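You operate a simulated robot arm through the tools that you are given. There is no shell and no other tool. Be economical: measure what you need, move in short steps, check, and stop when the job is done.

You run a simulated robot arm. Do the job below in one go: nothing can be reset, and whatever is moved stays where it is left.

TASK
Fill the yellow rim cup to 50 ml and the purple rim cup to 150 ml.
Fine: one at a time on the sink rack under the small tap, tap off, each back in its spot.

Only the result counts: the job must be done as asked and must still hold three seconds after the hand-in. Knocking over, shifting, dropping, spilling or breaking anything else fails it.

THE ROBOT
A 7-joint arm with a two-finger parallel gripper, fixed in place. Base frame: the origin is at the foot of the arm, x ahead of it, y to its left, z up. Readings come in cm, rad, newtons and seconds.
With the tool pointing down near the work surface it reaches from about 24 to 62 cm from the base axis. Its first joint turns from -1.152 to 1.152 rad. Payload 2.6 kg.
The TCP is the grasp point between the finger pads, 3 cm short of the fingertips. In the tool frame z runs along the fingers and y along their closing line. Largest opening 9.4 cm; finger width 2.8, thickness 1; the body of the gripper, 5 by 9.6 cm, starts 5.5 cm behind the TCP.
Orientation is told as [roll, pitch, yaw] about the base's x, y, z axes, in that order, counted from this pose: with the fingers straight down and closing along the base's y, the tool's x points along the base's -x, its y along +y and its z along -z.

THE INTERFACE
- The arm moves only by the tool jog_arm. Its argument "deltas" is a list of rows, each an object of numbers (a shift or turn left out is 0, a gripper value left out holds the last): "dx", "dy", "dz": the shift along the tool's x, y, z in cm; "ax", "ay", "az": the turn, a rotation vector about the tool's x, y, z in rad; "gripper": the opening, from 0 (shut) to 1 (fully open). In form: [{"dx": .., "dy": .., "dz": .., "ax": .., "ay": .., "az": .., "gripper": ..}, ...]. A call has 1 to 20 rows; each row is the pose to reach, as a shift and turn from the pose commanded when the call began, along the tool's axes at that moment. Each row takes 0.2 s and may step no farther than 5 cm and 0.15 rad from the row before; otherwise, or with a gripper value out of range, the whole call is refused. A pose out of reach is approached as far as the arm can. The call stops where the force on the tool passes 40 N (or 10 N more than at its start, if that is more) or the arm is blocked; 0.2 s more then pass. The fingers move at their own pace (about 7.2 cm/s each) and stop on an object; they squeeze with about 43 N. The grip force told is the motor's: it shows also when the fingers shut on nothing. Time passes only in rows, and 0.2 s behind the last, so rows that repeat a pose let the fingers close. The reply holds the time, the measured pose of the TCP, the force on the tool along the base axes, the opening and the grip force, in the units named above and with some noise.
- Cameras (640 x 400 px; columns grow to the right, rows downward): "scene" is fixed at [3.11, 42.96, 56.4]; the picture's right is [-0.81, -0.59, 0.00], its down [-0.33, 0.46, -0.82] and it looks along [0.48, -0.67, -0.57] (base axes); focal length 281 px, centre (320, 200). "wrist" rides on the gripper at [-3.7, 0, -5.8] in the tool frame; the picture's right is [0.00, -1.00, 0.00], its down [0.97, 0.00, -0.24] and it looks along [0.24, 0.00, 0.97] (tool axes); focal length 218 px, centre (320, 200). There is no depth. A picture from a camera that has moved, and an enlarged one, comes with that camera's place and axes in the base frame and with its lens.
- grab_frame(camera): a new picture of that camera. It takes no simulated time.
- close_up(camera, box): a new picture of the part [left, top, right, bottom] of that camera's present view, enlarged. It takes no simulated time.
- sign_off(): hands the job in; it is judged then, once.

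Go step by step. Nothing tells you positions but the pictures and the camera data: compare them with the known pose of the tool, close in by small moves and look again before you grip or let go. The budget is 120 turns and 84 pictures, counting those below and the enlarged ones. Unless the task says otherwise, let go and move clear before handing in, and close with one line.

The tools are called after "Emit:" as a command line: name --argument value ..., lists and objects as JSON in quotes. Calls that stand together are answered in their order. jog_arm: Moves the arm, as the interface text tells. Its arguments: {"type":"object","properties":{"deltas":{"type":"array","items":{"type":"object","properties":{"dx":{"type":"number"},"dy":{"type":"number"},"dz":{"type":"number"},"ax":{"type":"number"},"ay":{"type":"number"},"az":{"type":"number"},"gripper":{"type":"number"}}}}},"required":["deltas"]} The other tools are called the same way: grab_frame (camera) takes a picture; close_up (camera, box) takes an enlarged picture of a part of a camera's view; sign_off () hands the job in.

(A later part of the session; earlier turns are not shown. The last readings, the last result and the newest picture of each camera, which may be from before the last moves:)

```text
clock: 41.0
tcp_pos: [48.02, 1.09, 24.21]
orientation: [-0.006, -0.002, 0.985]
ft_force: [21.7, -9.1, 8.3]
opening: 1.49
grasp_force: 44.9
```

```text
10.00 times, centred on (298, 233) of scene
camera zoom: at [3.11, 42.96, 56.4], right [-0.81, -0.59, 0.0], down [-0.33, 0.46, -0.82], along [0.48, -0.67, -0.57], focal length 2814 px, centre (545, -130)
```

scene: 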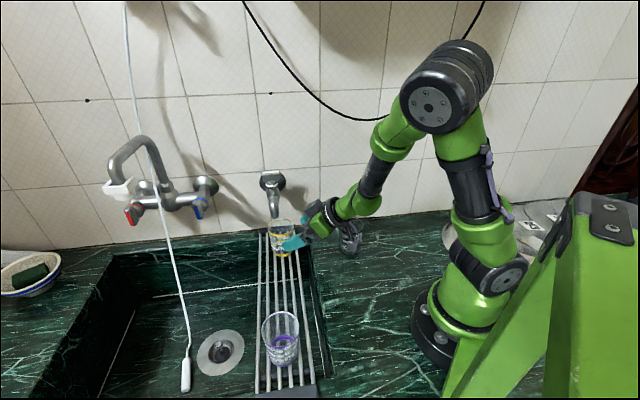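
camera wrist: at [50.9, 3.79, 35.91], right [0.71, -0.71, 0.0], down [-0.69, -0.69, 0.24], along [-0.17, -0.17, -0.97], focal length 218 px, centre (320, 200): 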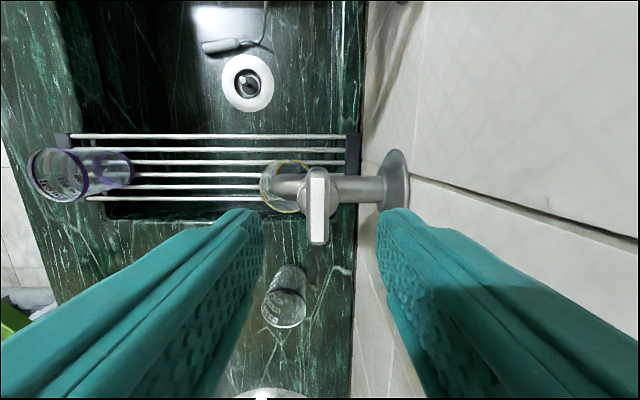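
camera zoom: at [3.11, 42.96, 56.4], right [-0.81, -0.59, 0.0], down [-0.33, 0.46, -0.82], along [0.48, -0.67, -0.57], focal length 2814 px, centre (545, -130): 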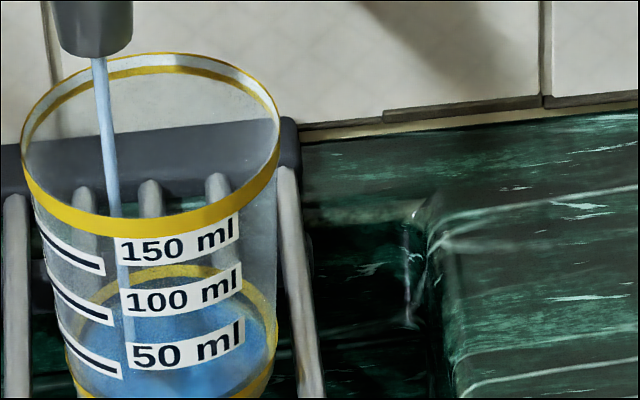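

Emit:
close_up --camera "scene" --box '[274, 228, 308, 258]'

```text
13.33 times, centred on (291, 243) of scene
camera zoom: at [3.11, 42.96, 56.4], right [-0.81, -0.59, 0.0], down [-0.33, 0.46, -0.82], along [0.48, -0.67, -0.57], focal length 3752 px, centre (707, -373)
```

zoom: 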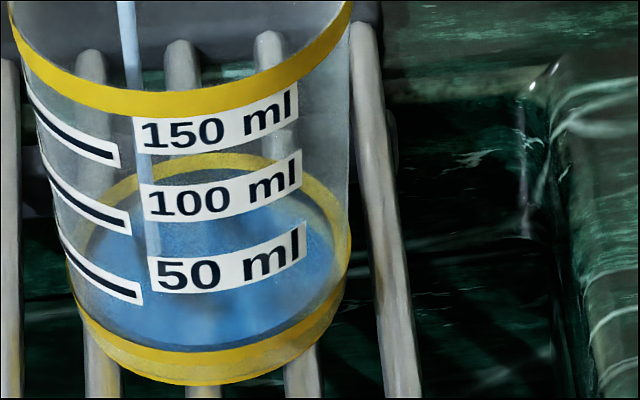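

The level is still near the floor. I'll wait two more seconds and compare at the same zoom.

Emit:
jog_arm --deltas '[{}, {}, {}, {}, {}, {}, {}, {}, {}]'

Emit:
close_up --camera "scene" --box '[274, 228, 308, 258]'

```text
clock: 43.0
tcp_pos: [47.98, 1.13, 24.15]
orientation: [-0.005, 0.0, 0.987]
ft_force: [19.4, -12.1, 8.5]
opening: 1.49
grasp_force: 45.4
```

```text
13.33 times, centred on (291, 243) of scene
camera zoom: at [3.11, 42.96, 56.4], right [-0.81, -0.59, 0.0], down [-0.33, 0.46, -0.82], along [0.48, -0.67, -0.57], focal length 3752 px, centre (707, -373)
```

zoom: 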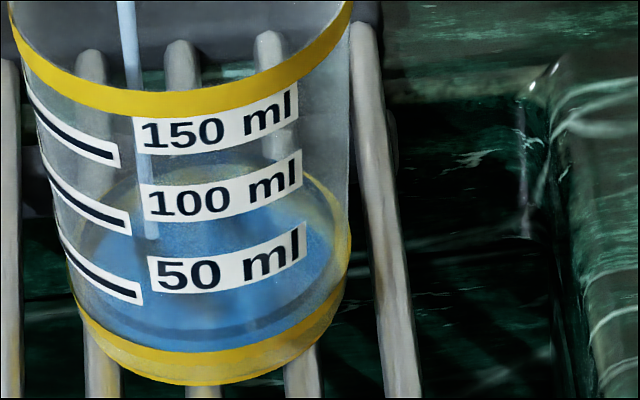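

The stream's foot rises about 7.5 px/s, roughly 5–6 ml/s, so I estimate 20–25 ml now. I'll wait two more seconds.

Emit:
jog_arm --deltas '[{}, {}, {}, {}, {}, {}, {}, {}, {}]'

Emit:
close_up --camera "scene" --box '[274, 228, 308, 258]'

```text
clock: 45.0
tcp_pos: [48.06, 1.13, 24.04]
orientation: [-0.005, 0.0, 0.983]
ft_force: [18.6, -12.6, 9.7]
opening: 1.48
grasp_force: 45.2
```

```text
13.33 times, centred on (291, 243) of scene
camera zoom: at [3.11, 42.96, 56.4], right [-0.81, -0.59, 0.0], down [-0.33, 0.46, -0.82], along [0.48, -0.67, -0.57], focal length 3752 px, centre (707, -373)
```

zoom: 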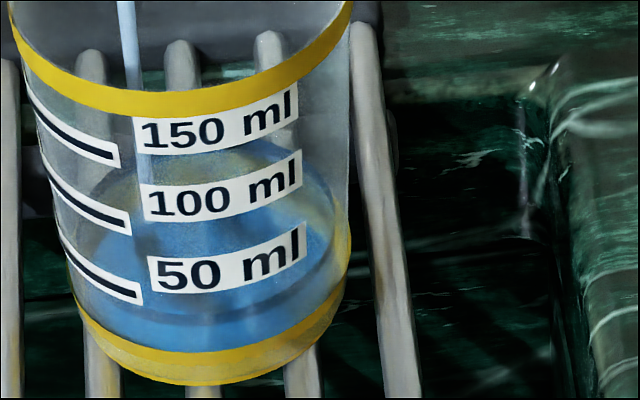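

The front waterline is about 24 px below the 50 mark. I'll wait two more seconds and look tighter.

Emit:
jog_arm --deltas '[{}, {}, {}, {}, {}, {}, {}, {}, {}]'

Emit:
close_up --camera "scene" --box '[276, 240, 304, 258]'

```text
clock: 47.0
tcp_pos: [48.1, 1.03, 24.16]
orientation: [-0.006, -0.001, 0.986]
ft_force: [18.2, -13.8, 7.7]
opening: 1.46
grasp_force: 44.9
```

```text
16.00 times, centred on (290, 249) of scene
camera zoom: at [3.11, 42.96, 56.4], right [-0.81, -0.59, 0.0], down [-0.33, 0.46, -0.82], along [0.48, -0.67, -0.57], focal length 4503 px, centre (800, -584)
```

zoom: 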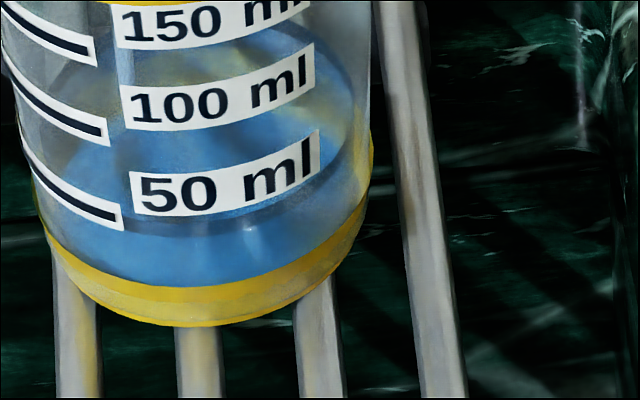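

Emit:
close_up --camera "scene" --box '[278, 248, 294, 258]'

```text
16.00 times, centred on (286, 253) of scene
camera zoom: at [3.11, 42.96, 56.4], right [-0.81, -0.59, 0.0], down [-0.33, 0.46, -0.82], along [0.48, -0.67, -0.57], focal length 4503 px, centre (864, -648)
```

zoom: 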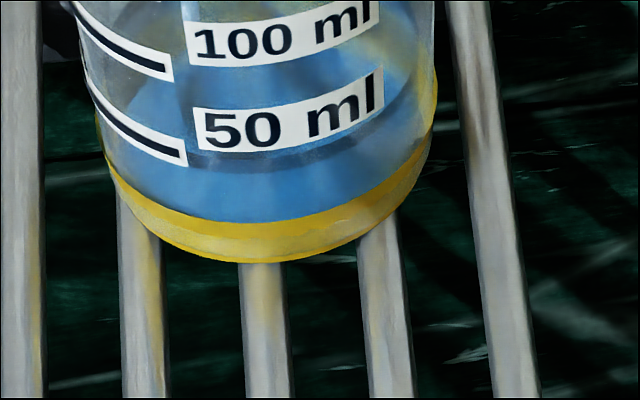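

The waterline is at or just under the 50 mark, so I'll close now, check at close range and top up if needed.

Emit:
jog_arm --deltas '[{"az": 0.12}, {"az": 0.21}, {"az": 0.21}]'

Emit:
close_up --camera "scene" --box '[272, 218, 308, 258]'

```text
clock: 47.8
tcp_pos: [47.92, 1.1, 24.2]
orientation: [-0.003, 0.001, 0.776]
ft_force: [9.4, -19.1, 9.7]
opening: 1.47
grasp_force: 45.2
```

```text
10.00 times, centred on (290, 238) of scene
camera zoom: at [3.11, 42.96, 56.4], right [-0.81, -0.59, 0.0], down [-0.33, 0.46, -0.82], along [0.48, -0.67, -0.57], focal length 2814 px, centre (620, -180)
```

zoom: 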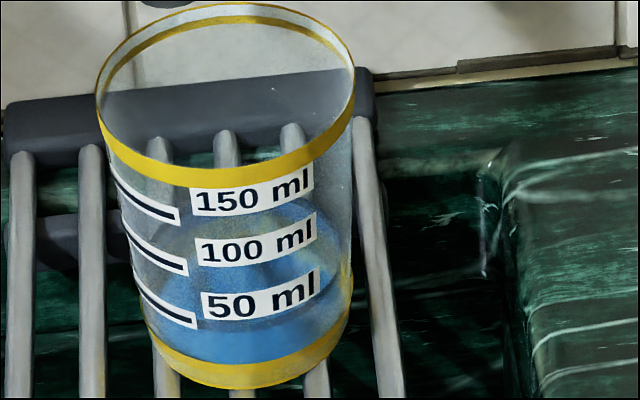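

The stream has stopped. I'll take a tighter look at the waterline against the 50 mark.

Emit:
close_up --camera "scene" --box '[277, 243, 297, 255]'

```text
16.00 times, centred on (287, 249) of scene
camera zoom: at [3.11, 42.96, 56.4], right [-0.81, -0.59, 0.0], down [-0.33, 0.46, -0.82], along [0.48, -0.67, -0.57], focal length 4503 px, centre (848, -584)
```

zoom: 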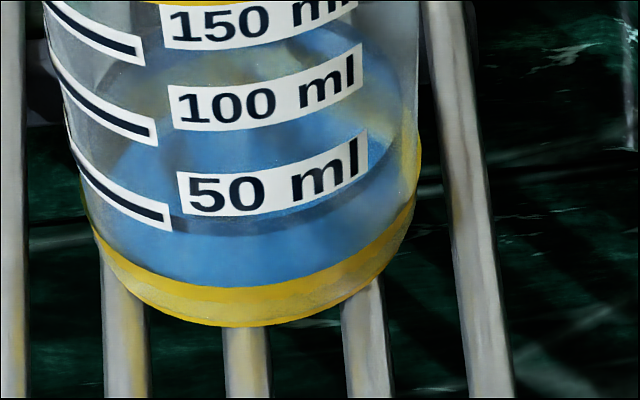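

Emit:
close_up --camera "scene" --box '[277, 232, 301, 247]'

```text
16.00 times, centred on (289, 240) of scene
camera zoom: at [3.11, 42.96, 56.4], right [-0.81, -0.59, 0.0], down [-0.33, 0.46, -0.82], along [0.48, -0.67, -0.57], focal length 4503 px, centre (816, -432)
```

zoom: 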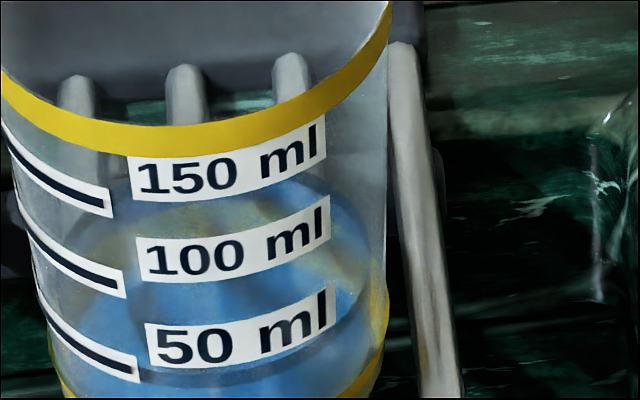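

Working the ellipse out numerically (the glass wall is thick), the water is at z≈2.65 while the 50 mark is at ≈3.25. That means about 37 ml at ≈4.2 ml/s, so I'll open for roughly three more seconds and close in the same call.

Emit:
jog_arm --deltas '[{"az": -0.11}, {"az": -0.21}, {"az": -0.21}, {"az": -0.21}, {"az": -0.21}, {"az": -0.21}, {"az": -0.21}, {"az": -0.21}, {"az": -0.21}, {"az": -0.21}, {"az": -0.21}, {"az": -0.21}, {"az": -0.21}, {"az": -0.21}, {"az": -0.09}, {"az": 0.0}, {"az": 0.0}]'

Emit:
close_up --camera "scene" --box '[277, 243, 297, 255]'

Emit:
close_up --camera "scene" --box '[277, 232, 301, 247]'

```text
clock: 51.4
tcp_pos: [48.15, 1.03, 24.25]
orientation: [-0.005, 0.002, 0.773]
ft_force: [5.1, -19.4, 10.6]
opening: 1.47
grasp_force: 44.9
```

```text
16.00 times, centred on (287, 249) of scene
camera zoom: at [3.1, 42.96, 56.4], right [-0.81, -0.59, 0.0], down [-0.33, 0.46, -0.82], along [0.48, -0.67, -0.57], focal length 4503 px, centre (848, -584)
```

zoom: 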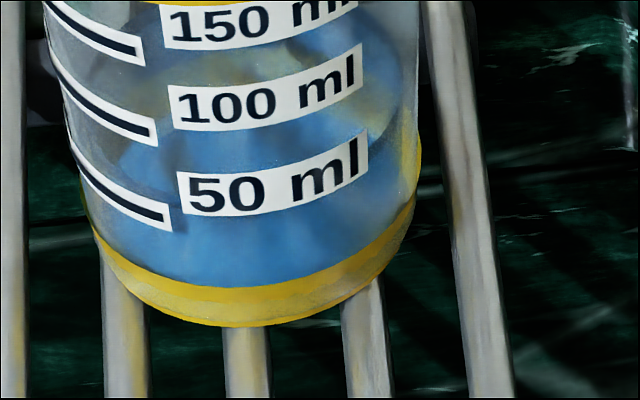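

```text
16.00 times, centred on (289, 240) of scene
camera zoom: at [3.1, 42.96, 56.4], right [-0.81, -0.59, 0.0], down [-0.33, 0.46, -0.82], along [0.48, -0.67, -0.57], focal length 4503 px, centre (816, -432)
```

zoom: 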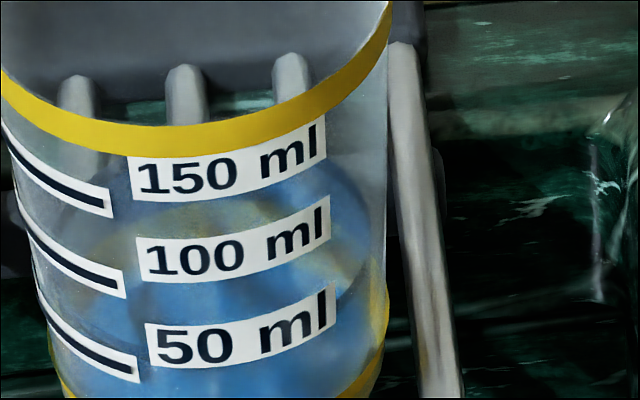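

The waterline now sits behind the 50 label. I'll release the handle, rise, and go back to the tilted pose for a close wrist view of the cup.

Emit:
jog_arm --deltas '[{"gripper": 0.3}, {"gripper": 0.5}, {"gripper": 0.5}, {"dz": -2, "gripper": 0.5}, {"dz": -5}]'

Emit:
close_up --camera "scene" --box '[245, 150, 325, 260]'

```text
clock: 52.6
tcp_pos: [47.93, 1.29, 29.52]
orientation: [-0.001, 0.0, 0.775]
ft_force: [0.6, 0.2, 0.2]
opening: 4.66
grasp_force: 0.0
```

```text
3.64 times, centred on (285, 205) of scene
camera zoom: at [3.11, 42.96, 56.4], right [-0.81, -0.59, 0.0], down [-0.33, 0.46, -0.82], along [0.48, -0.67, -0.57], focal length 1023 px, centre (447, 182)
```

zoom: 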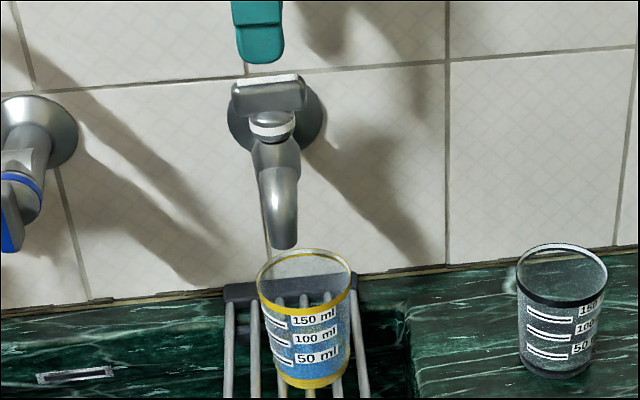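

The tap is off with no drip. I'll return to the tilted retreat pose.

Emit:
jog_arm --deltas '[{"dx": 1.5, "dy": 1.7, "az": 0.13}, {"dx": 3.1, "dy": 3.5, "az": 0.26}, {"dx": 4.7, "dy": 5.2, "dz": 0.5, "az": 0.4, "gripper": 1.0}, {"dx": 6.22, "dy": 6.94, "dz": 0.9, "az": 0.53}]'

Emit:
jog_arm --deltas '[{"ay": -0.14}, {"ay": -0.28}, {"ay": -0.42}, {"ay": -0.56}, {"ay": -0.7}, {"ay": -0.84}]'

Emit:
jog_arm --deltas '[{"dx": 3.5, "dz": 3.1}, {"dx": 7, "dz": 6.2}, {"dx": 10.5, "dz": 9.3}, {"dx": 13.8, "dz": 12.4}]'

Emit:
close_up --camera "wrist" --box '[240, 90, 410, 270]'

```text
clock: 53.6
tcp_pos: [38.65, 1.87, 28.2]
orientation: [0.0, 0.0, 0.243]
ft_force: [-0.2, 0.1, 0.2]
opening: 9.39
grasp_force: 0.1
```

```text
clock: 55.0
tcp_pos: [38.66, 1.84, 28.25]
orientation: [-0.002, -0.842, 0.245]
ft_force: [-0.4, -0.4, -0.8]
opening: 9.42
grasp_force: 0.1
```

```text
clock: 56.0
tcp_pos: [38.38, 1.95, 9.63]
orientation: [0.0, -0.838, 0.244]
ft_force: [0.0, -0.2, 0.2]
opening: 9.42
grasp_force: 0.1
out of reach, approached as far as the arm can: row 2
```

```text
2.22 times, centred on (325, 180) of wrist
camera zoom: at [36.69, 1.55, 16.11], right [0.24, -0.97, 0.0], down [-0.8, -0.2, -0.56], along [0.55, 0.14, -0.83], focal length 485 px, centre (309, 244)
```

zoom: 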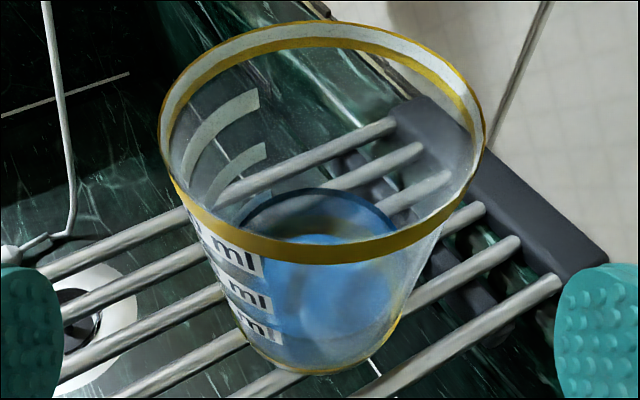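

Corrected against the known rim height, the wrist view puts the water at z≈3.2–3.3, right at the 50 mark. I'll accept that and move in to grip the cup again.

Emit:
jog_arm --deltas '[{"dx": -0.45, "dy": -0.28, "dz": 1}, {"dx": -0.45, "dy": -0.28, "dz": 3}, {"dx": -0.45, "dy": -0.28, "dz": 5}]'

Emit:
jog_arm --deltas '[{"dz": 1.5}, {"dz": 2.3}, {"dz": 2.3}]'

Emit:
grab_frame --camera "wrist"

```text
clock: 56.8
tcp_pos: [42.76, 2.5, 6.6]
orientation: [0.001, -0.842, 0.243]
ft_force: [0.4, -0.5, 0.5]
opening: 9.38
grasp_force: 0.1
```

```text
clock: 57.6
tcp_pos: [44.33, 3.07, 5.24]
orientation: [-0.001, -0.839, 0.245]
ft_force: [0.0, 0.2, -0.4]
opening: 9.37
grasp_force: 0.0
```

```text
28 pictures are left
camera wrist: at [42.56, 2.65, 11.72], right [0.24, -0.97, 0.0], down [-0.8, -0.2, -0.56], along [0.55, 0.14, -0.83], focal length 218 px, centre (320, 200)
```

wrist: 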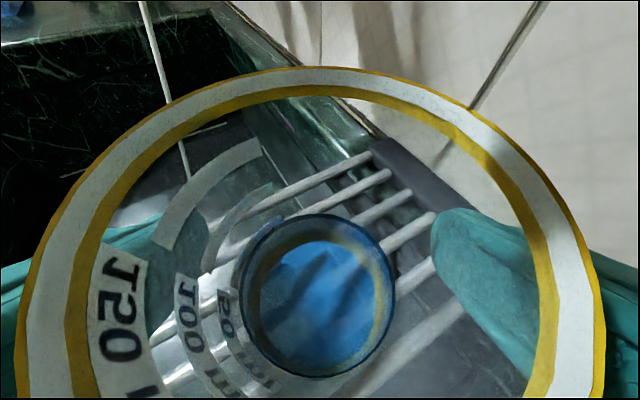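

The water disc meets the glass right at the 50 label, and the cup is centred. I'll close, lift slightly and carry it back to the intermediate spot gently.

Emit:
jog_arm --deltas '[{"gripper": 0.75}, {"gripper": 0.6}, {"gripper": 0.6}, {"gripper": 0.6}, {"gripper": 0.6}, {"gripper": 0.6}]'

Emit:
jog_arm --deltas '[{"dx": -0.3, "dz": -0.27}, {"dx": -0.6, "dz": -0.53}, {"dx": -0.5, "dy": 0.4, "dz": -0.65, "ax": -0.02, "az": -0.018}, {"dx": -0.2, "dy": 1.5, "dz": -1, "ax": -0.07, "az": -0.065}, {"dx": 0.2, "dy": 3, "dz": -1.4, "ax": -0.15, "az": -0.135}, {"dx": 0.6, "dy": 4.5, "dz": -1.85, "ax": -0.225, "az": -0.2}, {"dx": 1.0, "dy": 6, "dz": -2.3, "ax": -0.3, "az": -0.27}, {"dx": 1.25, "dy": 7, "dz": -2.6, "ax": -0.35, "az": -0.315}, {"dx": 1.37, "dy": 7.54, "dz": -2.73, "ax": -0.372, "az": -0.334}, {"dx": 1.37, "dy": 7.54, "dz": -2.73, "ax": -0.372, "az": -0.334}]'

```text
clock: 59.0
tcp_pos: [44.24, 2.97, 5.31]
orientation: [-0.001, -0.84, 0.244]
ft_force: [-0.7, 0.2, 0.9]
opening: 6.51
grasp_force: 43.3
```

```text
clock: 61.2
tcp_pos: [39.64, 9.43, 6.1]
orientation: [0.0, -0.841, 0.748]
ft_force: [0.0, 0.0, -1.6]
opening: 6.54
grasp_force: 42.7
```

Emit:
jog_arm --deltas '[{"dx": 0.3, "dz": 0.27}, {"dx": 0.5, "dz": 0.45}, {"dx": 0.6, "dz": 0.53}, {"dx": 0.6, "dz": 0.53}]'

Emit:
close_up --camera "scene" --box '[235, 190, 385, 310]'

```text
clock: 62.2
tcp_pos: [39.76, 9.65, 5.11]
orientation: [0.001, -0.839, 0.745]
ft_force: [0.4, 0.6, 0.2]
opening: 6.51
grasp_force: 43.2
```

```text
3.33 times, centred on (310, 250) of scene
camera zoom: at [3.11, 42.96, 56.4], right [-0.81, -0.59, 0.0], down [-0.33, 0.46, -0.82], along [0.48, -0.67, -0.57], focal length 938 px, centre (353, 33)
```

zoom: 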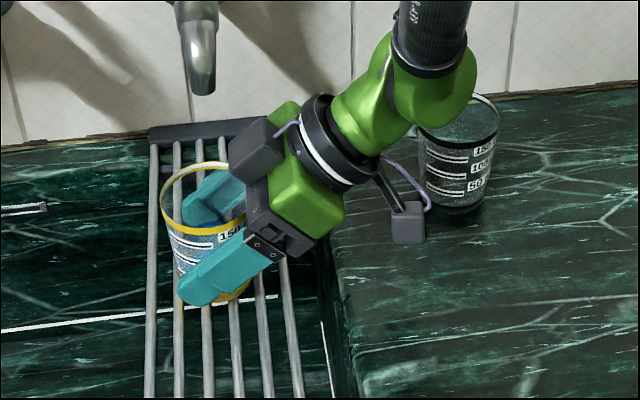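

The weight is on the rack. I'll open and go straight up, then restore vertical and yaw to -45°.

Emit:
jog_arm --deltas '[{"gripper": 0.8}, {"gripper": 1.0}, {"gripper": 1.0}, {"gripper": 1.0}, {"dx": -1.5, "dz": -1.35}, {"dx": -4, "dz": -3.6}, {"dx": -7, "dz": -6.3}, {"dx": -10, "dz": -9}, {"dx": -12, "dz": -10.7}]'

Emit:
jog_arm --deltas '[{"ay": 0.14}, {"ay": 0.28}, {"ay": 0.42}, {"ay": 0.56}, {"ay": 0.7}, {"ay": 0.84}]'

Emit:
jog_arm --deltas '[{"az": 0.14}, {"az": 0.28}, {"az": 0.42}, {"az": 0.56}, {"az": 0.7}, {"az": 0.84}, {"az": 0.98}, {"az": 1.12}, {"az": 1.26}, {"az": 1.4}, {"az": 1.532}]'

Emit:
close_up --camera "wrist" --box '[220, 100, 420, 300]'

```text
clock: 64.2
tcp_pos: [39.68, 9.55, 21.3]
orientation: [-0.003, -0.84, 0.75]
ft_force: [0.6, 0.0, 0.1]
opening: 9.39
grasp_force: 0.1
```

```text
clock: 65.6
tcp_pos: [39.71, 9.58, 21.27]
orientation: [0.0, 0.004, 0.745]
ft_force: [-0.7, 0.6, -0.2]
opening: 9.4
grasp_force: 0.1
```

```text
clock: 68.0
tcp_pos: [39.68, 9.55, 21.23]
orientation: [0.001, -0.001, -0.792]
ft_force: [0.5, 0.1, -0.5]
opening: 9.42
grasp_force: 0.1
```

```text
2.00 times, centred on (320, 200) of wrist
camera zoom: at [42.29, 7.04, 26.97], right [-0.71, -0.7, 0.0], down [-0.68, 0.69, 0.24], along [-0.17, 0.17, -0.97], focal length 436 px, centre (320, 200)
```

zoom: 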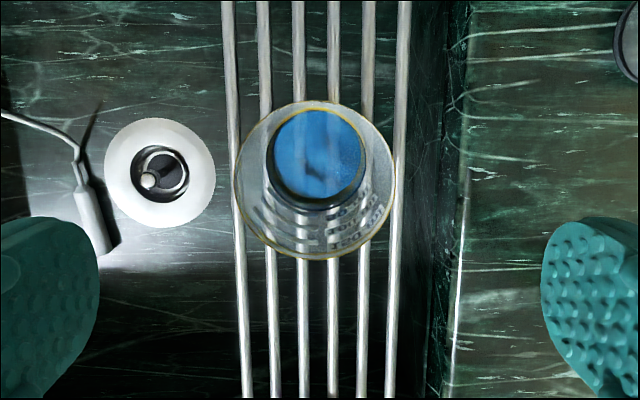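

The cup rim is at s≈21.4, 0.3 cm to one side. I'll correct that, go down and grip vertically.

Emit:
jog_arm --deltas '[{"dx": -0.1, "dy": 0.3, "dz": 4}, {"dx": -0.1, "dy": 0.3, "dz": 8}, {"dx": -0.1, "dy": 0.3, "dz": 12}, {"dx": -0.1, "dy": 0.3, "dz": 15.7}, {"dx": -0.1, "dy": 0.3, "dz": 15.7}]'

Emit:
jog_arm --deltas '[{"gripper": 0.75}, {"gripper": 0.6}, {"gripper": 0.6}, {"gripper": 0.6}, {"gripper": 0.6}, {"gripper": 0.6}]'

```text
clock: 69.2
tcp_pos: [39.87, 9.66, 5.64]
orientation: [0.0, -0.001, -0.787]
ft_force: [-0.3, 1.3, -0.2]
opening: 9.39
grasp_force: 0.0
```

```text
clock: 70.6
tcp_pos: [39.96, 9.68, 5.61]
orientation: [0.0, -0.001, -0.785]
ft_force: [0.4, 0.2, -0.7]
opening: 6.42
grasp_force: 42.6
```

Emit:
jog_arm --deltas '[{"dz": -0.8}, {"dz": -2}, {"dx": 0.8, "dz": -2.5}, {"dx": 2.3, "dz": -2.5}, {"dx": 4, "dz": -2.5}, {"dx": 5.7, "dz": -2.5}, {"dx": 7.4, "dz": -2.5}, {"dx": 8.8, "dz": -2.5}, {"dx": 9.6, "dz": -2.5}, {"dx": 9.92, "dz": -2.5}, {"dx": 9.92, "dz": -1.6}, {"dx": 9.92, "dz": -0.8}, {"dx": 9.92, "dz": -0.35}]'

Emit:
jog_arm --deltas '[{"dz": 0.2}, {"dz": 0.32}, {"dz": 0.36}]'

```text
clock: 73.4
tcp_pos: [33.0, 16.77, 5.85]
orientation: [0.0, 0.001, -0.788]
ft_force: [0.2, 0.2, -0.6]
opening: 6.44
grasp_force: 43.0
```

```text
clock: 74.2
tcp_pos: [32.92, 16.6, 5.46]
orientation: [0.0, 0.0, -0.786]
ft_force: [-1.2, 0.6, 3.2]
opening: 6.46
grasp_force: 43.2
```

Back in its spot. I'll open, rise and compare with the earlier view from the same height.

Emit:
jog_arm --deltas '[{"gripper": 0.8}, {"gripper": 1.0}, {"gripper": 1.0}, {"gripper": 1.0}, {"dz": -2}, {"dz": -5}, {"dz": -6.95}, {"dz": -6.95}]'

Emit:
grab_frame --camera "wrist"

```text
clock: 76.0
tcp_pos: [32.87, 16.68, 12.53]
orientation: [0.0, 0.001, -0.788]
ft_force: [-1.2, -0.6, -0.2]
opening: 9.4
grasp_force: 0.0
```

```text
25 pictures are left
camera wrist: at [35.57, 14.14, 18.24], right [-0.71, -0.71, 0.0], down [-0.69, 0.69, 0.24], along [-0.17, 0.17, -0.97], focal length 218 px, centre (320, 200)
```

wrist: 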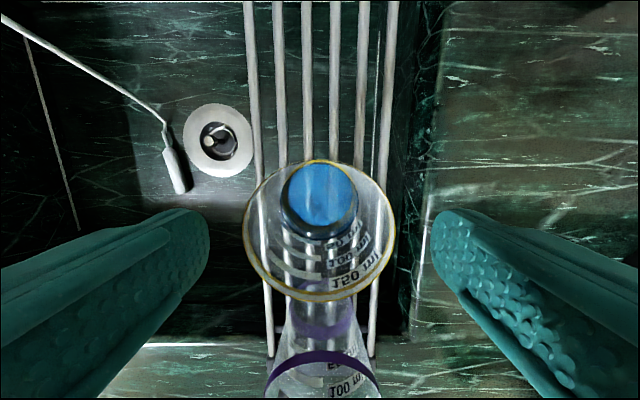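

The return matches within about 0.1 cm. Next is the purple cup: rise, shift over it, lower to z≈12.5 and check.

Emit:
jog_arm --deltas '[{"dz": -3.5}, {"dx": 4, "dz": -3.5}, {"dx": 8, "dz": -3.5}, {"dx": 10.5, "dz": -3.5}, {"dx": 10.5, "dz": 0}]'

Emit:
close_up --camera "wrist" --box '[160, 100, 480, 300]'

```text
clock: 77.2
tcp_pos: [25.46, 24.1, 12.56]
orientation: [0.0, 0.001, -0.787]
ft_force: [0.1, -0.5, 1.0]
opening: 9.39
grasp_force: 0.0
```

```text
2.00 times, centred on (320, 200) of wrist
camera zoom: at [28.08, 21.58, 18.16], right [-0.71, -0.71, 0.0], down [-0.69, 0.69, 0.24], along [-0.17, 0.17, -0.97], focal length 436 px, centre (320, 200)
```

zoom: 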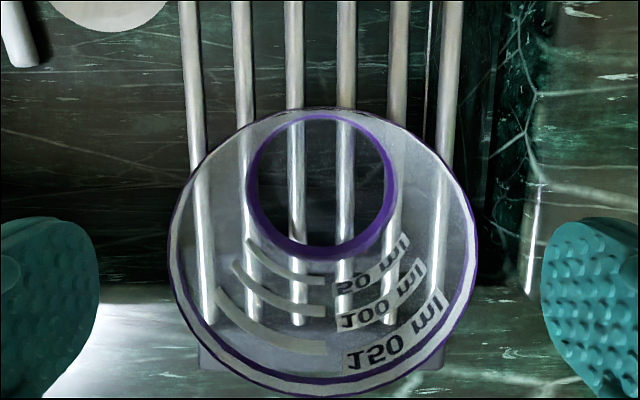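

Centred. I'll go down, grip and lift high enough to pass over the yellow cup.

Emit:
jog_arm --deltas '[{"dz": 3}, {"dz": 5.5}, {"dz": 7.05}, {"dz": 7.05}]'

Emit:
jog_arm --deltas '[{"gripper": 0.75}, {"gripper": 0.6}, {"gripper": 0.6}, {"gripper": 0.6}, {"gripper": 0.6}, {"gripper": 0.6}]'

```text
clock: 78.2
tcp_pos: [25.5, 24.23, 5.3]
orientation: [-0.002, -0.001, -0.787]
ft_force: [-0.2, -0.1, -0.7]
opening: 9.38
grasp_force: 0.0
```

```text
clock: 79.6
tcp_pos: [25.48, 24.42, 5.25]
orientation: [-0.001, 0.0, -0.787]
ft_force: [-0.3, -0.1, -0.2]
opening: 6.45
grasp_force: 42.9
```

Emit:
jog_arm --deltas '[{"dz": -2}, {"dz": -6}, {"dz": -10.5}, {"dx": -2.5, "dz": -10.5}, {"dx": -6, "dz": -10.5}, {"dx": -10, "dz": -10.5}, {"dx": -14, "dz": -10.5}, {"dx": -17.5, "dz": -10.5}, {"dx": -20.3, "dz": -10.5}, {"dx": -20.3, "dz": -10.5}, {"dx": -20.3, "dz": -7}, {"dx": -20.3, "dz": -3.5}, {"dx": -20.3, "dz": -1.2}, {"dx": -20.3, "dz": -0.35}]'

Emit:
jog_arm --deltas '[{"dz": 0.15}, {"dz": 0.3}, {"dz": 0.36}]'

Emit:
grab_frame --camera "scene"

```text
clock: 82.6
tcp_pos: [39.92, 9.95, 5.82]
orientation: [0.0, -0.002, -0.789]
ft_force: [-0.3, -0.2, 0.0]
opening: 6.42
grasp_force: 42.7
```

```text
clock: 83.4
tcp_pos: [39.81, 9.83, 5.4]
orientation: [0.001, 0.001, -0.786]
ft_force: [-0.1, 0.1, -0.2]
opening: 6.45
grasp_force: 42.9
```

```text
23 pictures are left
```

scene: 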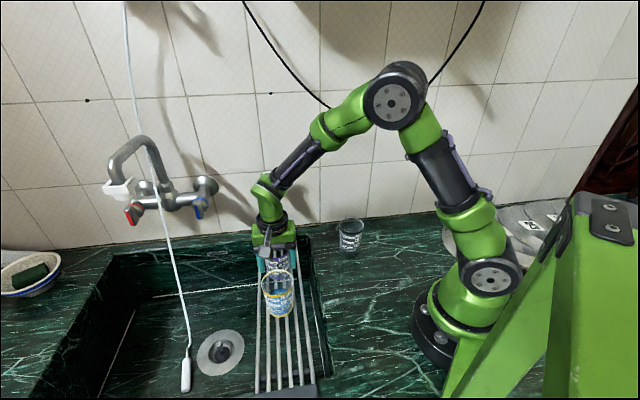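

Purple stands at the intermediate spot. I'll release, rise, yaw to +43° and tilt 48° as before.

Emit:
jog_arm --deltas '[{"gripper": 0.8}, {"gripper": 1.0}, {"gripper": 1.0}, {"gripper": 1.0}, {"dz": -2}, {"dz": -6}, {"dz": -10.5}, {"dz": -15}]'

Emit:
jog_arm --deltas '[{"dz": -1, "az": -0.14}, {"dz": -1, "az": -0.28}, {"dz": -1, "az": -0.42}, {"dz": -1, "az": -0.56}, {"dz": -1, "az": -0.7}, {"dz": -1, "az": -0.84}, {"dz": -1, "az": -0.98}, {"dz": -1, "az": -1.12}, {"dz": -1, "az": -1.26}, {"dz": -1, "az": -1.4}, {"dz": -1, "az": -1.535}]'

Emit:
jog_arm --deltas '[{"ay": -0.14}, {"ay": -0.28}, {"ay": -0.42}, {"ay": -0.56}, {"ay": -0.7}, {"ay": -0.84}, {"ay": -0.84}]'

Emit:
jog_arm --deltas '[{"dx": 3.3, "dz": 2.5}, {"dx": 6.3, "dz": 5.1}, {"dx": 9.2, "dz": 7.75}, {"dx": 9.2, "dz": 7.75}]'

Emit:
grab_frame --camera "wrist"

```text
clock: 85.2
tcp_pos: [39.96, 9.73, 20.36]
orientation: [0.0, 0.0, -0.787]
ft_force: [0.3, -0.7, 0.2]
opening: 9.38
grasp_force: 0.0
```

```text
clock: 87.6
tcp_pos: [39.88, 9.81, 21.45]
orientation: [0.0, 0.0, 0.749]
ft_force: [0.1, 0.3, -0.6]
opening: 9.41
grasp_force: 0.1
```

```text
clock: 89.2
tcp_pos: [39.77, 9.77, 21.42]
orientation: [-0.003, -0.839, 0.749]
ft_force: [-0.4, -0.2, 0.0]
opening: 9.4
grasp_force: 0.0
```

```text
clock: 90.2
tcp_pos: [39.58, 9.53, 9.07]
orientation: [0.0, -0.839, 0.748]
ft_force: [-0.2, -0.1, -0.4]
opening: 9.4
grasp_force: 0.1
```

```text
22 pictures are left
camera wrist: at [38.18, 8.32, 15.62], right [0.68, -0.73, 0.0], down [-0.61, -0.56, -0.56], along [0.41, 0.38, -0.83], focal length 218 px, centre (320, 200)
```

wrist: 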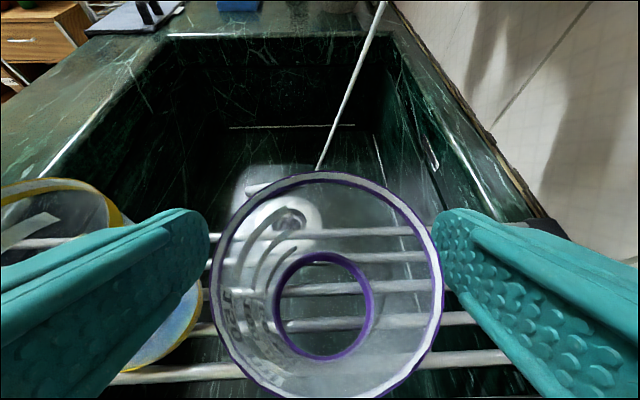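

The cup is centred, but the left finger will pass near the yellow cup, so I'll narrow the opening to 8.5 cm before the final descent.

Emit:
jog_arm --deltas '[{"dy": -0.1, "gripper": 0.9}, {"dy": -0.1, "gripper": 0.9}, {"dx": 1.5, "dy": -0.1, "dz": 1.35}, {"dx": 2.98, "dy": -0.1, "dz": 2.67}, {"dx": 2.98, "dy": -0.1, "dz": 2.67}]'

Emit:
jog_arm --deltas '[{"gripper": 0.75}, {"gripper": 0.6}, {"gripper": 0.6}, {"gripper": 0.6}, {"gripper": 0.6}, {"gripper": 0.6}]'

Emit:
close_up --camera "scene" --box '[225, 190, 385, 320]'

```text
clock: 91.4
tcp_pos: [39.54, 9.44, 5.33]
orientation: [-0.001, -0.839, 0.749]
ft_force: [-0.4, 0.4, -0.1]
opening: 8.45
grasp_force: 0.2
```

```text
clock: 92.8
tcp_pos: [39.64, 9.53, 5.39]
orientation: [0.0, -0.841, 0.749]
ft_force: [0.1, -0.5, -0.3]
opening: 6.52
grasp_force: 42.9
```

```text
3.08 times, centred on (305, 255) of scene
camera zoom: at [3.11, 42.96, 56.4], right [-0.81, -0.59, 0.0], down [-0.33, 0.46, -0.82], along [0.48, -0.67, -0.57], focal length 866 px, centre (366, 31)
```

zoom: 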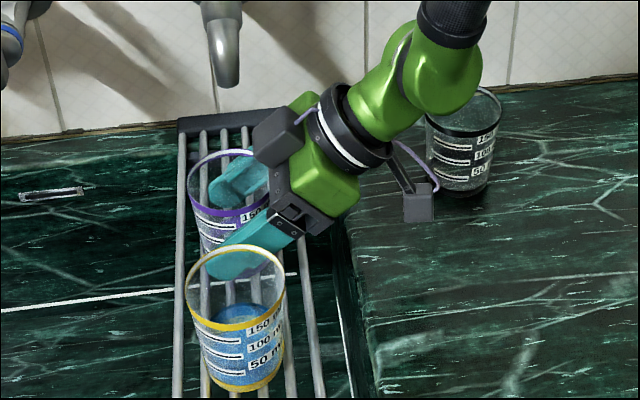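

Gripped. I'll use the same carry path as before to get under the spout, then lower.

Emit:
jog_arm --deltas '[{"dx": -0.3, "dz": -0.27}, {"dx": -0.6, "dz": -0.53}, {"dx": -0.42, "dy": -1.3, "dz": -0.66, "ax": 0.06, "az": 0.054}, {"dx": -0.24, "dy": -2.8, "dz": -0.8, "ax": 0.13, "az": 0.117}, {"dx": -0.1, "dy": -4.3, "dz": -0.95, "ax": 0.2, "az": 0.18}, {"dx": 0.0, "dy": -5.7, "dz": -1.1, "ax": 0.27, "az": 0.243}, {"dx": 0.08, "dy": -7, "dz": -1.25, "ax": 0.335, "az": 0.3}, {"dx": 0.12, "dy": -7.86, "dz": -1.34, "ax": 0.375, "az": 0.337}, {"dx": 0.12, "dy": -7.86, "dz": -1.34, "ax": 0.375, "az": 0.337}]'

```text
clock: 94.8
tcp_pos: [44.13, 2.96, 6.21]
orientation: [0.001, -0.841, 0.243]
ft_force: [-0.4, -0.6, -0.5]
opening: 6.52
grasp_force: 43.3
```

Emit:
jog_arm --deltas '[{"dx": 0.3, "dz": 0.27}, {"dx": 0.52, "dz": 0.47}, {"dx": 0.62, "dz": 0.55}, {"dx": 0.62, "dz": 0.55}]'

Emit:
close_up --camera "scene" --box '[240, 180, 330, 260]'

```text
clock: 95.8
tcp_pos: [44.09, 2.93, 5.52]
orientation: [0.001, -0.839, 0.241]
ft_force: [0.9, 0.6, -0.1]
opening: 6.52
grasp_force: 43.0
```

```text
5.00 times, centred on (285, 220) of scene
camera zoom: at [3.11, 42.96, 56.4], right [-0.81, -0.59, 0.0], down [-0.33, 0.46, -0.82], along [0.48, -0.67, -0.57], focal length 1407 px, centre (495, 100)
```

zoom: 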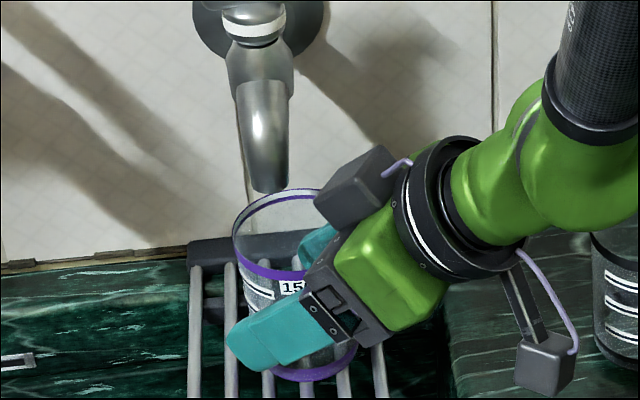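

Emit:
jog_arm --deltas '[{"dx": 0.08, "dz": 0.07}, {"dx": 0.12, "dz": 0.1}]'

Emit:
jog_arm --deltas '[{"gripper": 0.8}, {"gripper": 0.95}, {"gripper": 1.0}, {"gripper": 1.0}, {"dz": -1.5}, {"dz": -3}, {"dz": -5}, {"dz": -7.5}]'

Emit:
grab_frame --camera "wrist"

```text
clock: 96.4
tcp_pos: [44.26, 2.94, 5.32]
orientation: [0.001, -0.843, 0.246]
ft_force: [-1.7, -1.2, 3.8]
opening: 6.53
grasp_force: 42.8
```

```text
clock: 98.2
tcp_pos: [38.71, 1.67, 10.38]
orientation: [0.0, -0.84, 0.242]
ft_force: [0.3, 0.3, -0.2]
opening: 9.4
grasp_force: 0.0
```

```text
19 pictures are left
camera wrist: at [36.91, 1.3, 16.87], right [0.24, -0.97, 0.0], down [-0.8, -0.2, -0.56], along [0.55, 0.14, -0.83], focal length 218 px, centre (320, 200)
```

wrist: 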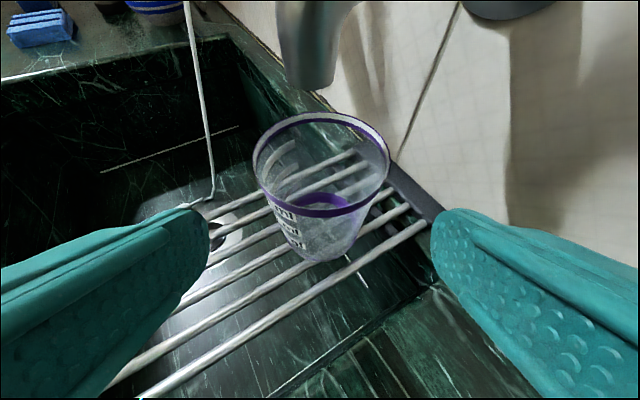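

Purple is placed as the yellow was. Next: rise, straighten, and go to the handle.

Emit:
jog_arm --deltas '[{"dx": -3.5, "dz": -3.1}, {"dx": -7, "dz": -6.2}, {"dx": -10.5, "dz": -9.3}, {"dx": -14, "dz": -12.4}]'

Emit:
jog_arm --deltas '[{"ay": 0.14}, {"ay": 0.28}, {"ay": 0.42}, {"ay": 0.56}, {"ay": 0.7}, {"ay": 0.84, "gripper": 0.5}, {"ay": 0.84}]'

```text
clock: 99.2
tcp_pos: [38.7, 1.72, 28.91]
orientation: [0.011, -0.843, 0.232]
ft_force: [-0.5, -1.1, -0.3]
opening: 9.39
grasp_force: 0.1
```

```text
clock: 100.8
tcp_pos: [38.86, 1.67, 28.94]
orientation: [0.001, 0.003, 0.244]
ft_force: [0.8, 0.3, -0.3]
opening: 4.72
grasp_force: 0.0
```

Emit:
jog_arm --deltas '[{"dx": -2, "dy": -0.65, "dz": -0.5, "az": -0.13}, {"dx": -4.5, "dy": -1.4, "dz": -1, "az": -0.26}, {"dx": -7, "dy": -2.2, "dz": -1, "az": -0.4}, {"dx": -8.8, "dy": -2.81, "dz": -1, "az": -0.541}, {"dx": -8.8, "dy": -2.81, "dz": -1, "az": -0.541}]'

Emit:
jog_arm --deltas '[{"dz": 3}, {"dz": 4.9}, {"dz": 4.9}]'

Emit:
close_up --camera "wrist" --box '[220, 140, 420, 300]'

```text
clock: 102.0
tcp_pos: [48.18, 0.83, 29.68]
orientation: [0.001, 0.0, 0.788]
ft_force: [-1.1, -0.2, 0.4]
opening: 4.7
grasp_force: 0.1
```

```text
clock: 102.8
tcp_pos: [48.18, 0.96, 25.12]
orientation: [-0.001, 0.0, 0.784]
ft_force: [0.7, -0.1, -0.5]
opening: 4.69
grasp_force: 0.1
```

```text
2.50 times, centred on (320, 220) of wrist
camera zoom: at [50.84, 3.65, 30.81], right [0.71, -0.71, 0.0], down [-0.69, -0.69, 0.24], along [-0.17, -0.17, -0.97], focal length 546 px, centre (320, 150)
```

zoom: 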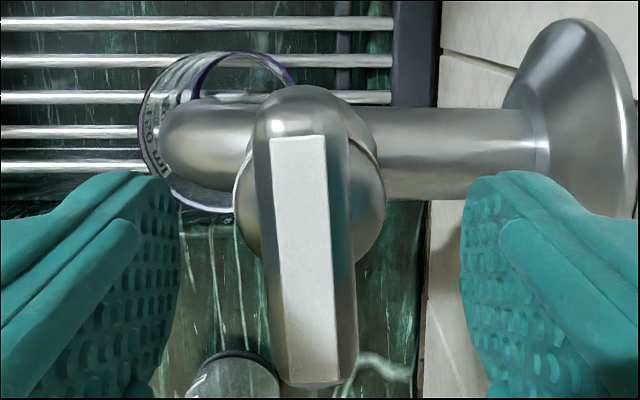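

Handle located, still slightly turned by perhaps 3°; at the end I'll turn it fully shut. I'll grip it as before.

Emit:
jog_arm --deltas '[{"dy": 0.22, "dz": 0.4}, {"dy": 0.22, "dz": 0.8}, {"dy": 0.22, "dz": 0.8, "gripper": 0.3}, {"dy": 0.22, "dz": 0.8, "gripper": 0.1}, {"dy": 0.22, "dz": 0.8, "gripper": 0.1}, {"dy": 0.22, "dz": 0.8, "gripper": 0.1}]'

Emit:
jog_arm --deltas '[{"az": -0.1}, {"az": -0.2}, {"az": -0.2}, {"az": -0.2}, {"az": -0.2}, {"az": -0.2}, {"az": -0.2}, {"az": -0.2}, {"az": -0.2}]'

Emit:
close_up --camera "scene" --box '[265, 205, 315, 260]'

```text
clock: 104.2
tcp_pos: [48.03, 1.08, 24.19]
orientation: [-0.003, -0.002, 0.783]
ft_force: [2.6, -5.5, -1.4]
opening: 1.49
grasp_force: 45.2
```

```text
clock: 106.2
tcp_pos: [48.06, 1.16, 24.29]
orientation: [-0.002, 0.001, 0.986]
ft_force: [20.0, -9.2, -9.9]
opening: 1.51
grasp_force: 45.3
```

```text
7.27 times, centred on (290, 232) of scene
camera zoom: at [3.12, 42.96, 56.4], right [-0.81, -0.59, 0.0], down [-0.33, 0.46, -0.82], along [0.48, -0.67, -0.57], focal length 2047 px, centre (538, -36)
```

zoom: 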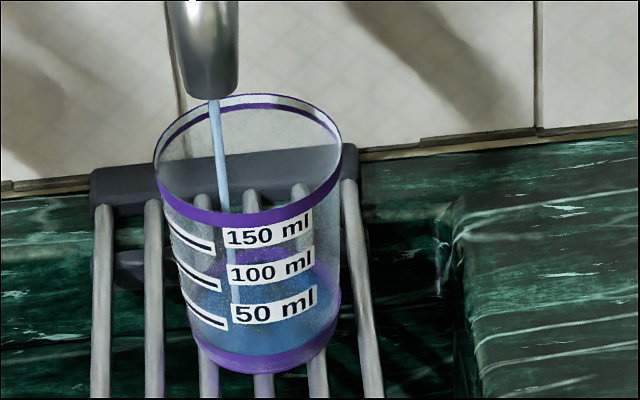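

Flowing well into the cup. At about 4.25 ml/s I need about 35 s in total, so I'll wait about 21 s and then check against the 100 mark.

Emit:
jog_arm --deltas '[{}, {}, {}, {}, {}, {}, {}, {}, {}, {}, {}, {}, {}, {}, {}, {}, {}, {}, {}, {}]'

Emit:
jog_arm --deltas '[{}, {}, {}, {}, {}, {}, {}, {}, {}, {}, {}, {}, {}, {}, {}, {}, {}, {}, {}, {}]'

Emit:
close_up --camera "scene" --box '[272, 224, 308, 258]'

```text
clock: 110.4
tcp_pos: [48.06, 1.15, 24.28]
orientation: [-0.001, 0.001, 0.985]
ft_force: [16.9, -13.7, -14.9]
opening: 1.46
grasp_force: 44.9
```

```text
clock: 114.6
tcp_pos: [48.14, 1.21, 24.35]
orientation: [-0.003, 0.0, 0.986]
ft_force: [18.2, -13.5, -14.4]
opening: 1.46
grasp_force: 44.7
```

```text
11.76 times, centred on (290, 241) of scene
camera zoom: at [3.12, 42.96, 56.4], right [-0.81, -0.59, 0.0], down [-0.33, 0.46, -0.82], along [0.48, -0.67, -0.57], focal length 3311 px, centre (673, -282)
```

zoom: 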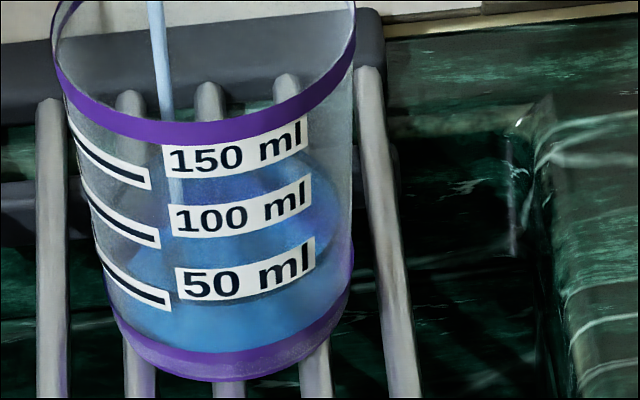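

About 43 ml at this moment, consistent with the rate. I'll wait another 12.6 s.

Emit:
jog_arm --deltas '[{}, {}, {}, {}, {}, {}, {}, {}, {}, {}, {}, {}, {}, {}, {}, {}, {}, {}, {}, {}]'

Emit:
jog_arm --deltas '[{}, {}, {}, {}, {}, {}, {}, {}, {}, {}, {}, {}, {}, {}, {}, {}, {}, {}, {}, {}]'

Emit:
jog_arm --deltas '[{}, {}, {}, {}, {}, {}, {}, {}, {}, {}, {}, {}, {}, {}, {}, {}, {}, {}, {}, {}]'

Emit:
close_up --camera "scene" --box '[272, 224, 308, 258]'

```text
clock: 118.8
tcp_pos: [48.18, 1.11, 24.31]
orientation: [-0.004, 0.0, 0.986]
ft_force: [17.1, -13.6, -14.0]
opening: 1.49
grasp_force: 44.7
```

```text
clock: 123.0
tcp_pos: [48.17, 1.15, 24.22]
orientation: [-0.003, 0.0, 0.987]
ft_force: [17.3, -13.8, -12.0]
opening: 1.47
grasp_force: 44.8
```

```text
clock: 127.2
tcp_pos: [48.02, 1.1, 24.2]
orientation: [-0.003, 0.0, 0.987]
ft_force: [17.0, -13.1, -11.1]
opening: 1.47
grasp_force: 45.3
```

```text
11.76 times, centred on (290, 241) of scene
camera zoom: at [3.12, 42.96, 56.4], right [-0.81, -0.59, 0.0], down [-0.33, 0.46, -0.82], along [0.48, -0.67, -0.57], focal length 3311 px, centre (673, -282)
```

zoom: 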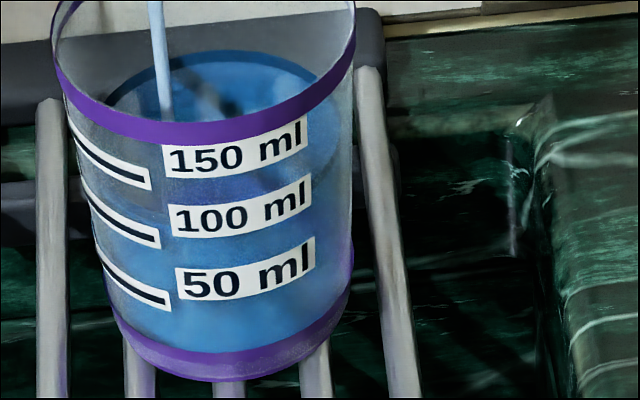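

The surface is now clearly visible, between the 100 and 150 marks, at roughly 117–123 ml, so the flow is a bit faster (≈5.2 ml/s) this time. I'll wait 3.4 s more and re-measure.

Emit:
jog_arm --deltas '[{}, {}, {}, {}, {}, {}, {}, {}, {}, {}, {}, {}, {}, {}, {}, {}]'

Emit:
close_up --camera "scene" --box '[272, 224, 308, 258]'

```text
clock: 130.6
tcp_pos: [48.08, 1.15, 24.2]
orientation: [-0.003, 0.0, 0.988]
ft_force: [17.3, -13.6, -9.8]
opening: 1.49
grasp_force: 45.0
```

```text
11.76 times, centred on (290, 241) of scene
camera zoom: at [3.12, 42.96, 56.4], right [-0.81, -0.59, 0.0], down [-0.33, 0.46, -0.82], along [0.48, -0.67, -0.57], focal length 3311 px, centre (673, -282)
```

zoom: 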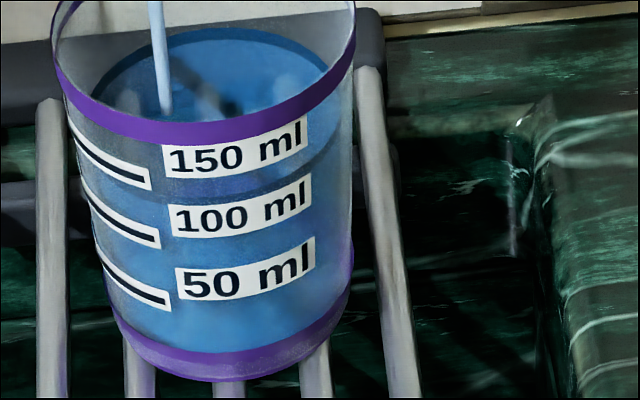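

The back edge rose 23 px in 3.4 s (≈5.1 ml/s). About 14 ml remains, so I'll hold 2.4 s and then turn fully shut in the same call.

Emit:
jog_arm --deltas '[{}, {}, {}, {}, {}, {}, {}, {}, {}, {}, {}, {}, {"az": 0.14}, {"az": 0.24}, {"az": 0.28}, {"az": 0.28}]'

Emit:
close_up --camera "scene" --box '[272, 224, 308, 258]'

```text
clock: 134.0
tcp_pos: [48.04, 1.14, 24.39]
orientation: [-0.007, -0.002, 0.707]
ft_force: [21.7, -10.8, -0.4]
opening: 1.62
grasp_force: 45.0
```

```text
11.76 times, centred on (290, 241) of scene
camera zoom: at [3.12, 42.96, 56.4], right [-0.81, -0.59, 0.0], down [-0.33, 0.46, -0.82], along [0.48, -0.67, -0.57], focal length 3311 px, centre (673, -282)
```

zoom: 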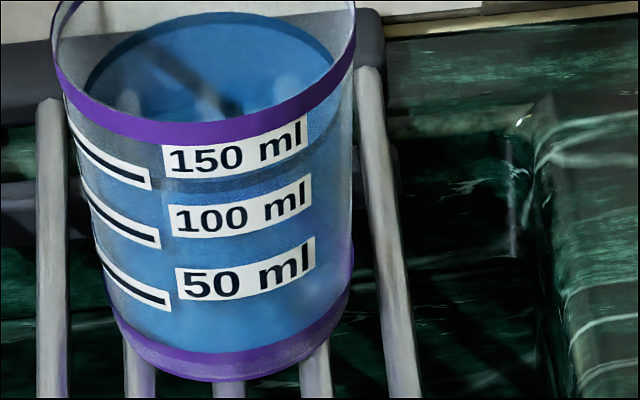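

The stream is off and the level is very near 150. I'll take one tighter look at the front waterline.

Emit:
close_up --camera "scene" --box '[274, 224, 298, 239]'

Emit:
close_up --camera "scene" --box '[277, 236, 301, 251]'

```text
16.00 times, centred on (286, 232) of scene
camera zoom: at [3.12, 42.96, 56.4], right [-0.81, -0.59, 0.0], down [-0.33, 0.46, -0.82], along [0.48, -0.67, -0.57], focal length 4503 px, centre (864, -304)
```

zoom: 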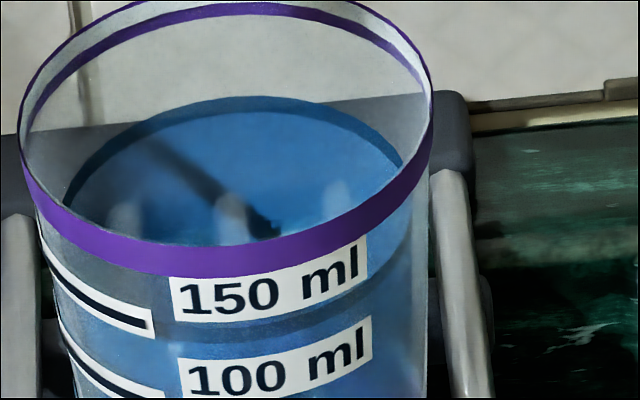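

```text
16.00 times, centred on (289, 244) of scene
camera zoom: at [3.12, 42.96, 56.4], right [-0.81, -0.59, 0.0], down [-0.33, 0.46, -0.82], along [0.48, -0.67, -0.57], focal length 4503 px, centre (816, -496)
```

zoom: 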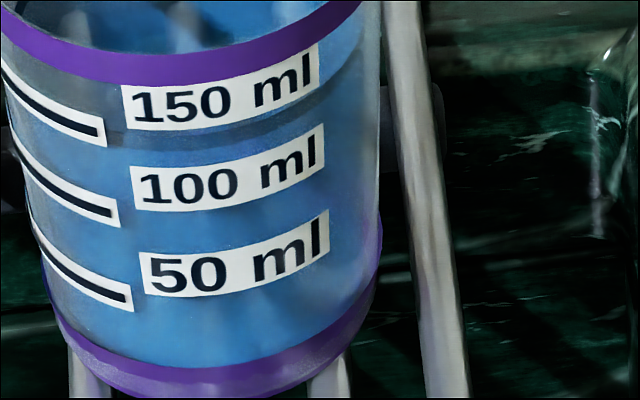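

Best estimate is 146–147 ml, so a short pulse of about 3 ml brings it to 150.

Emit:
jog_arm --deltas '[{"az": -0.14}, {"az": -0.27}, {"az": -0.27}, {"az": -0.13}, {"az": 0.0}, {"az": 0.0}, {"az": 0.0}]'

Emit:
close_up --camera "scene" --box '[274, 224, 298, 239]'

```text
clock: 135.6
tcp_pos: [48.02, 1.09, 24.29]
orientation: [-0.008, -0.004, 0.71]
ft_force: [27.3, -9.3, -3.4]
opening: 1.61
grasp_force: 44.6
```

```text
16.00 times, centred on (286, 232) of scene
camera zoom: at [3.12, 42.96, 56.4], right [-0.81, -0.59, 0.0], down [-0.33, 0.46, -0.82], along [0.48, -0.67, -0.57], focal length 4503 px, centre (864, -304)
```

zoom: 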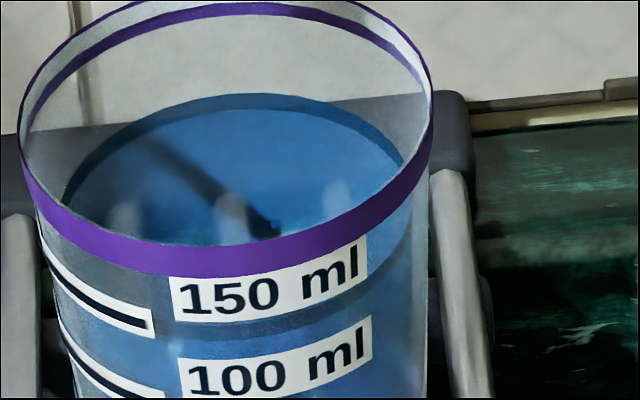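

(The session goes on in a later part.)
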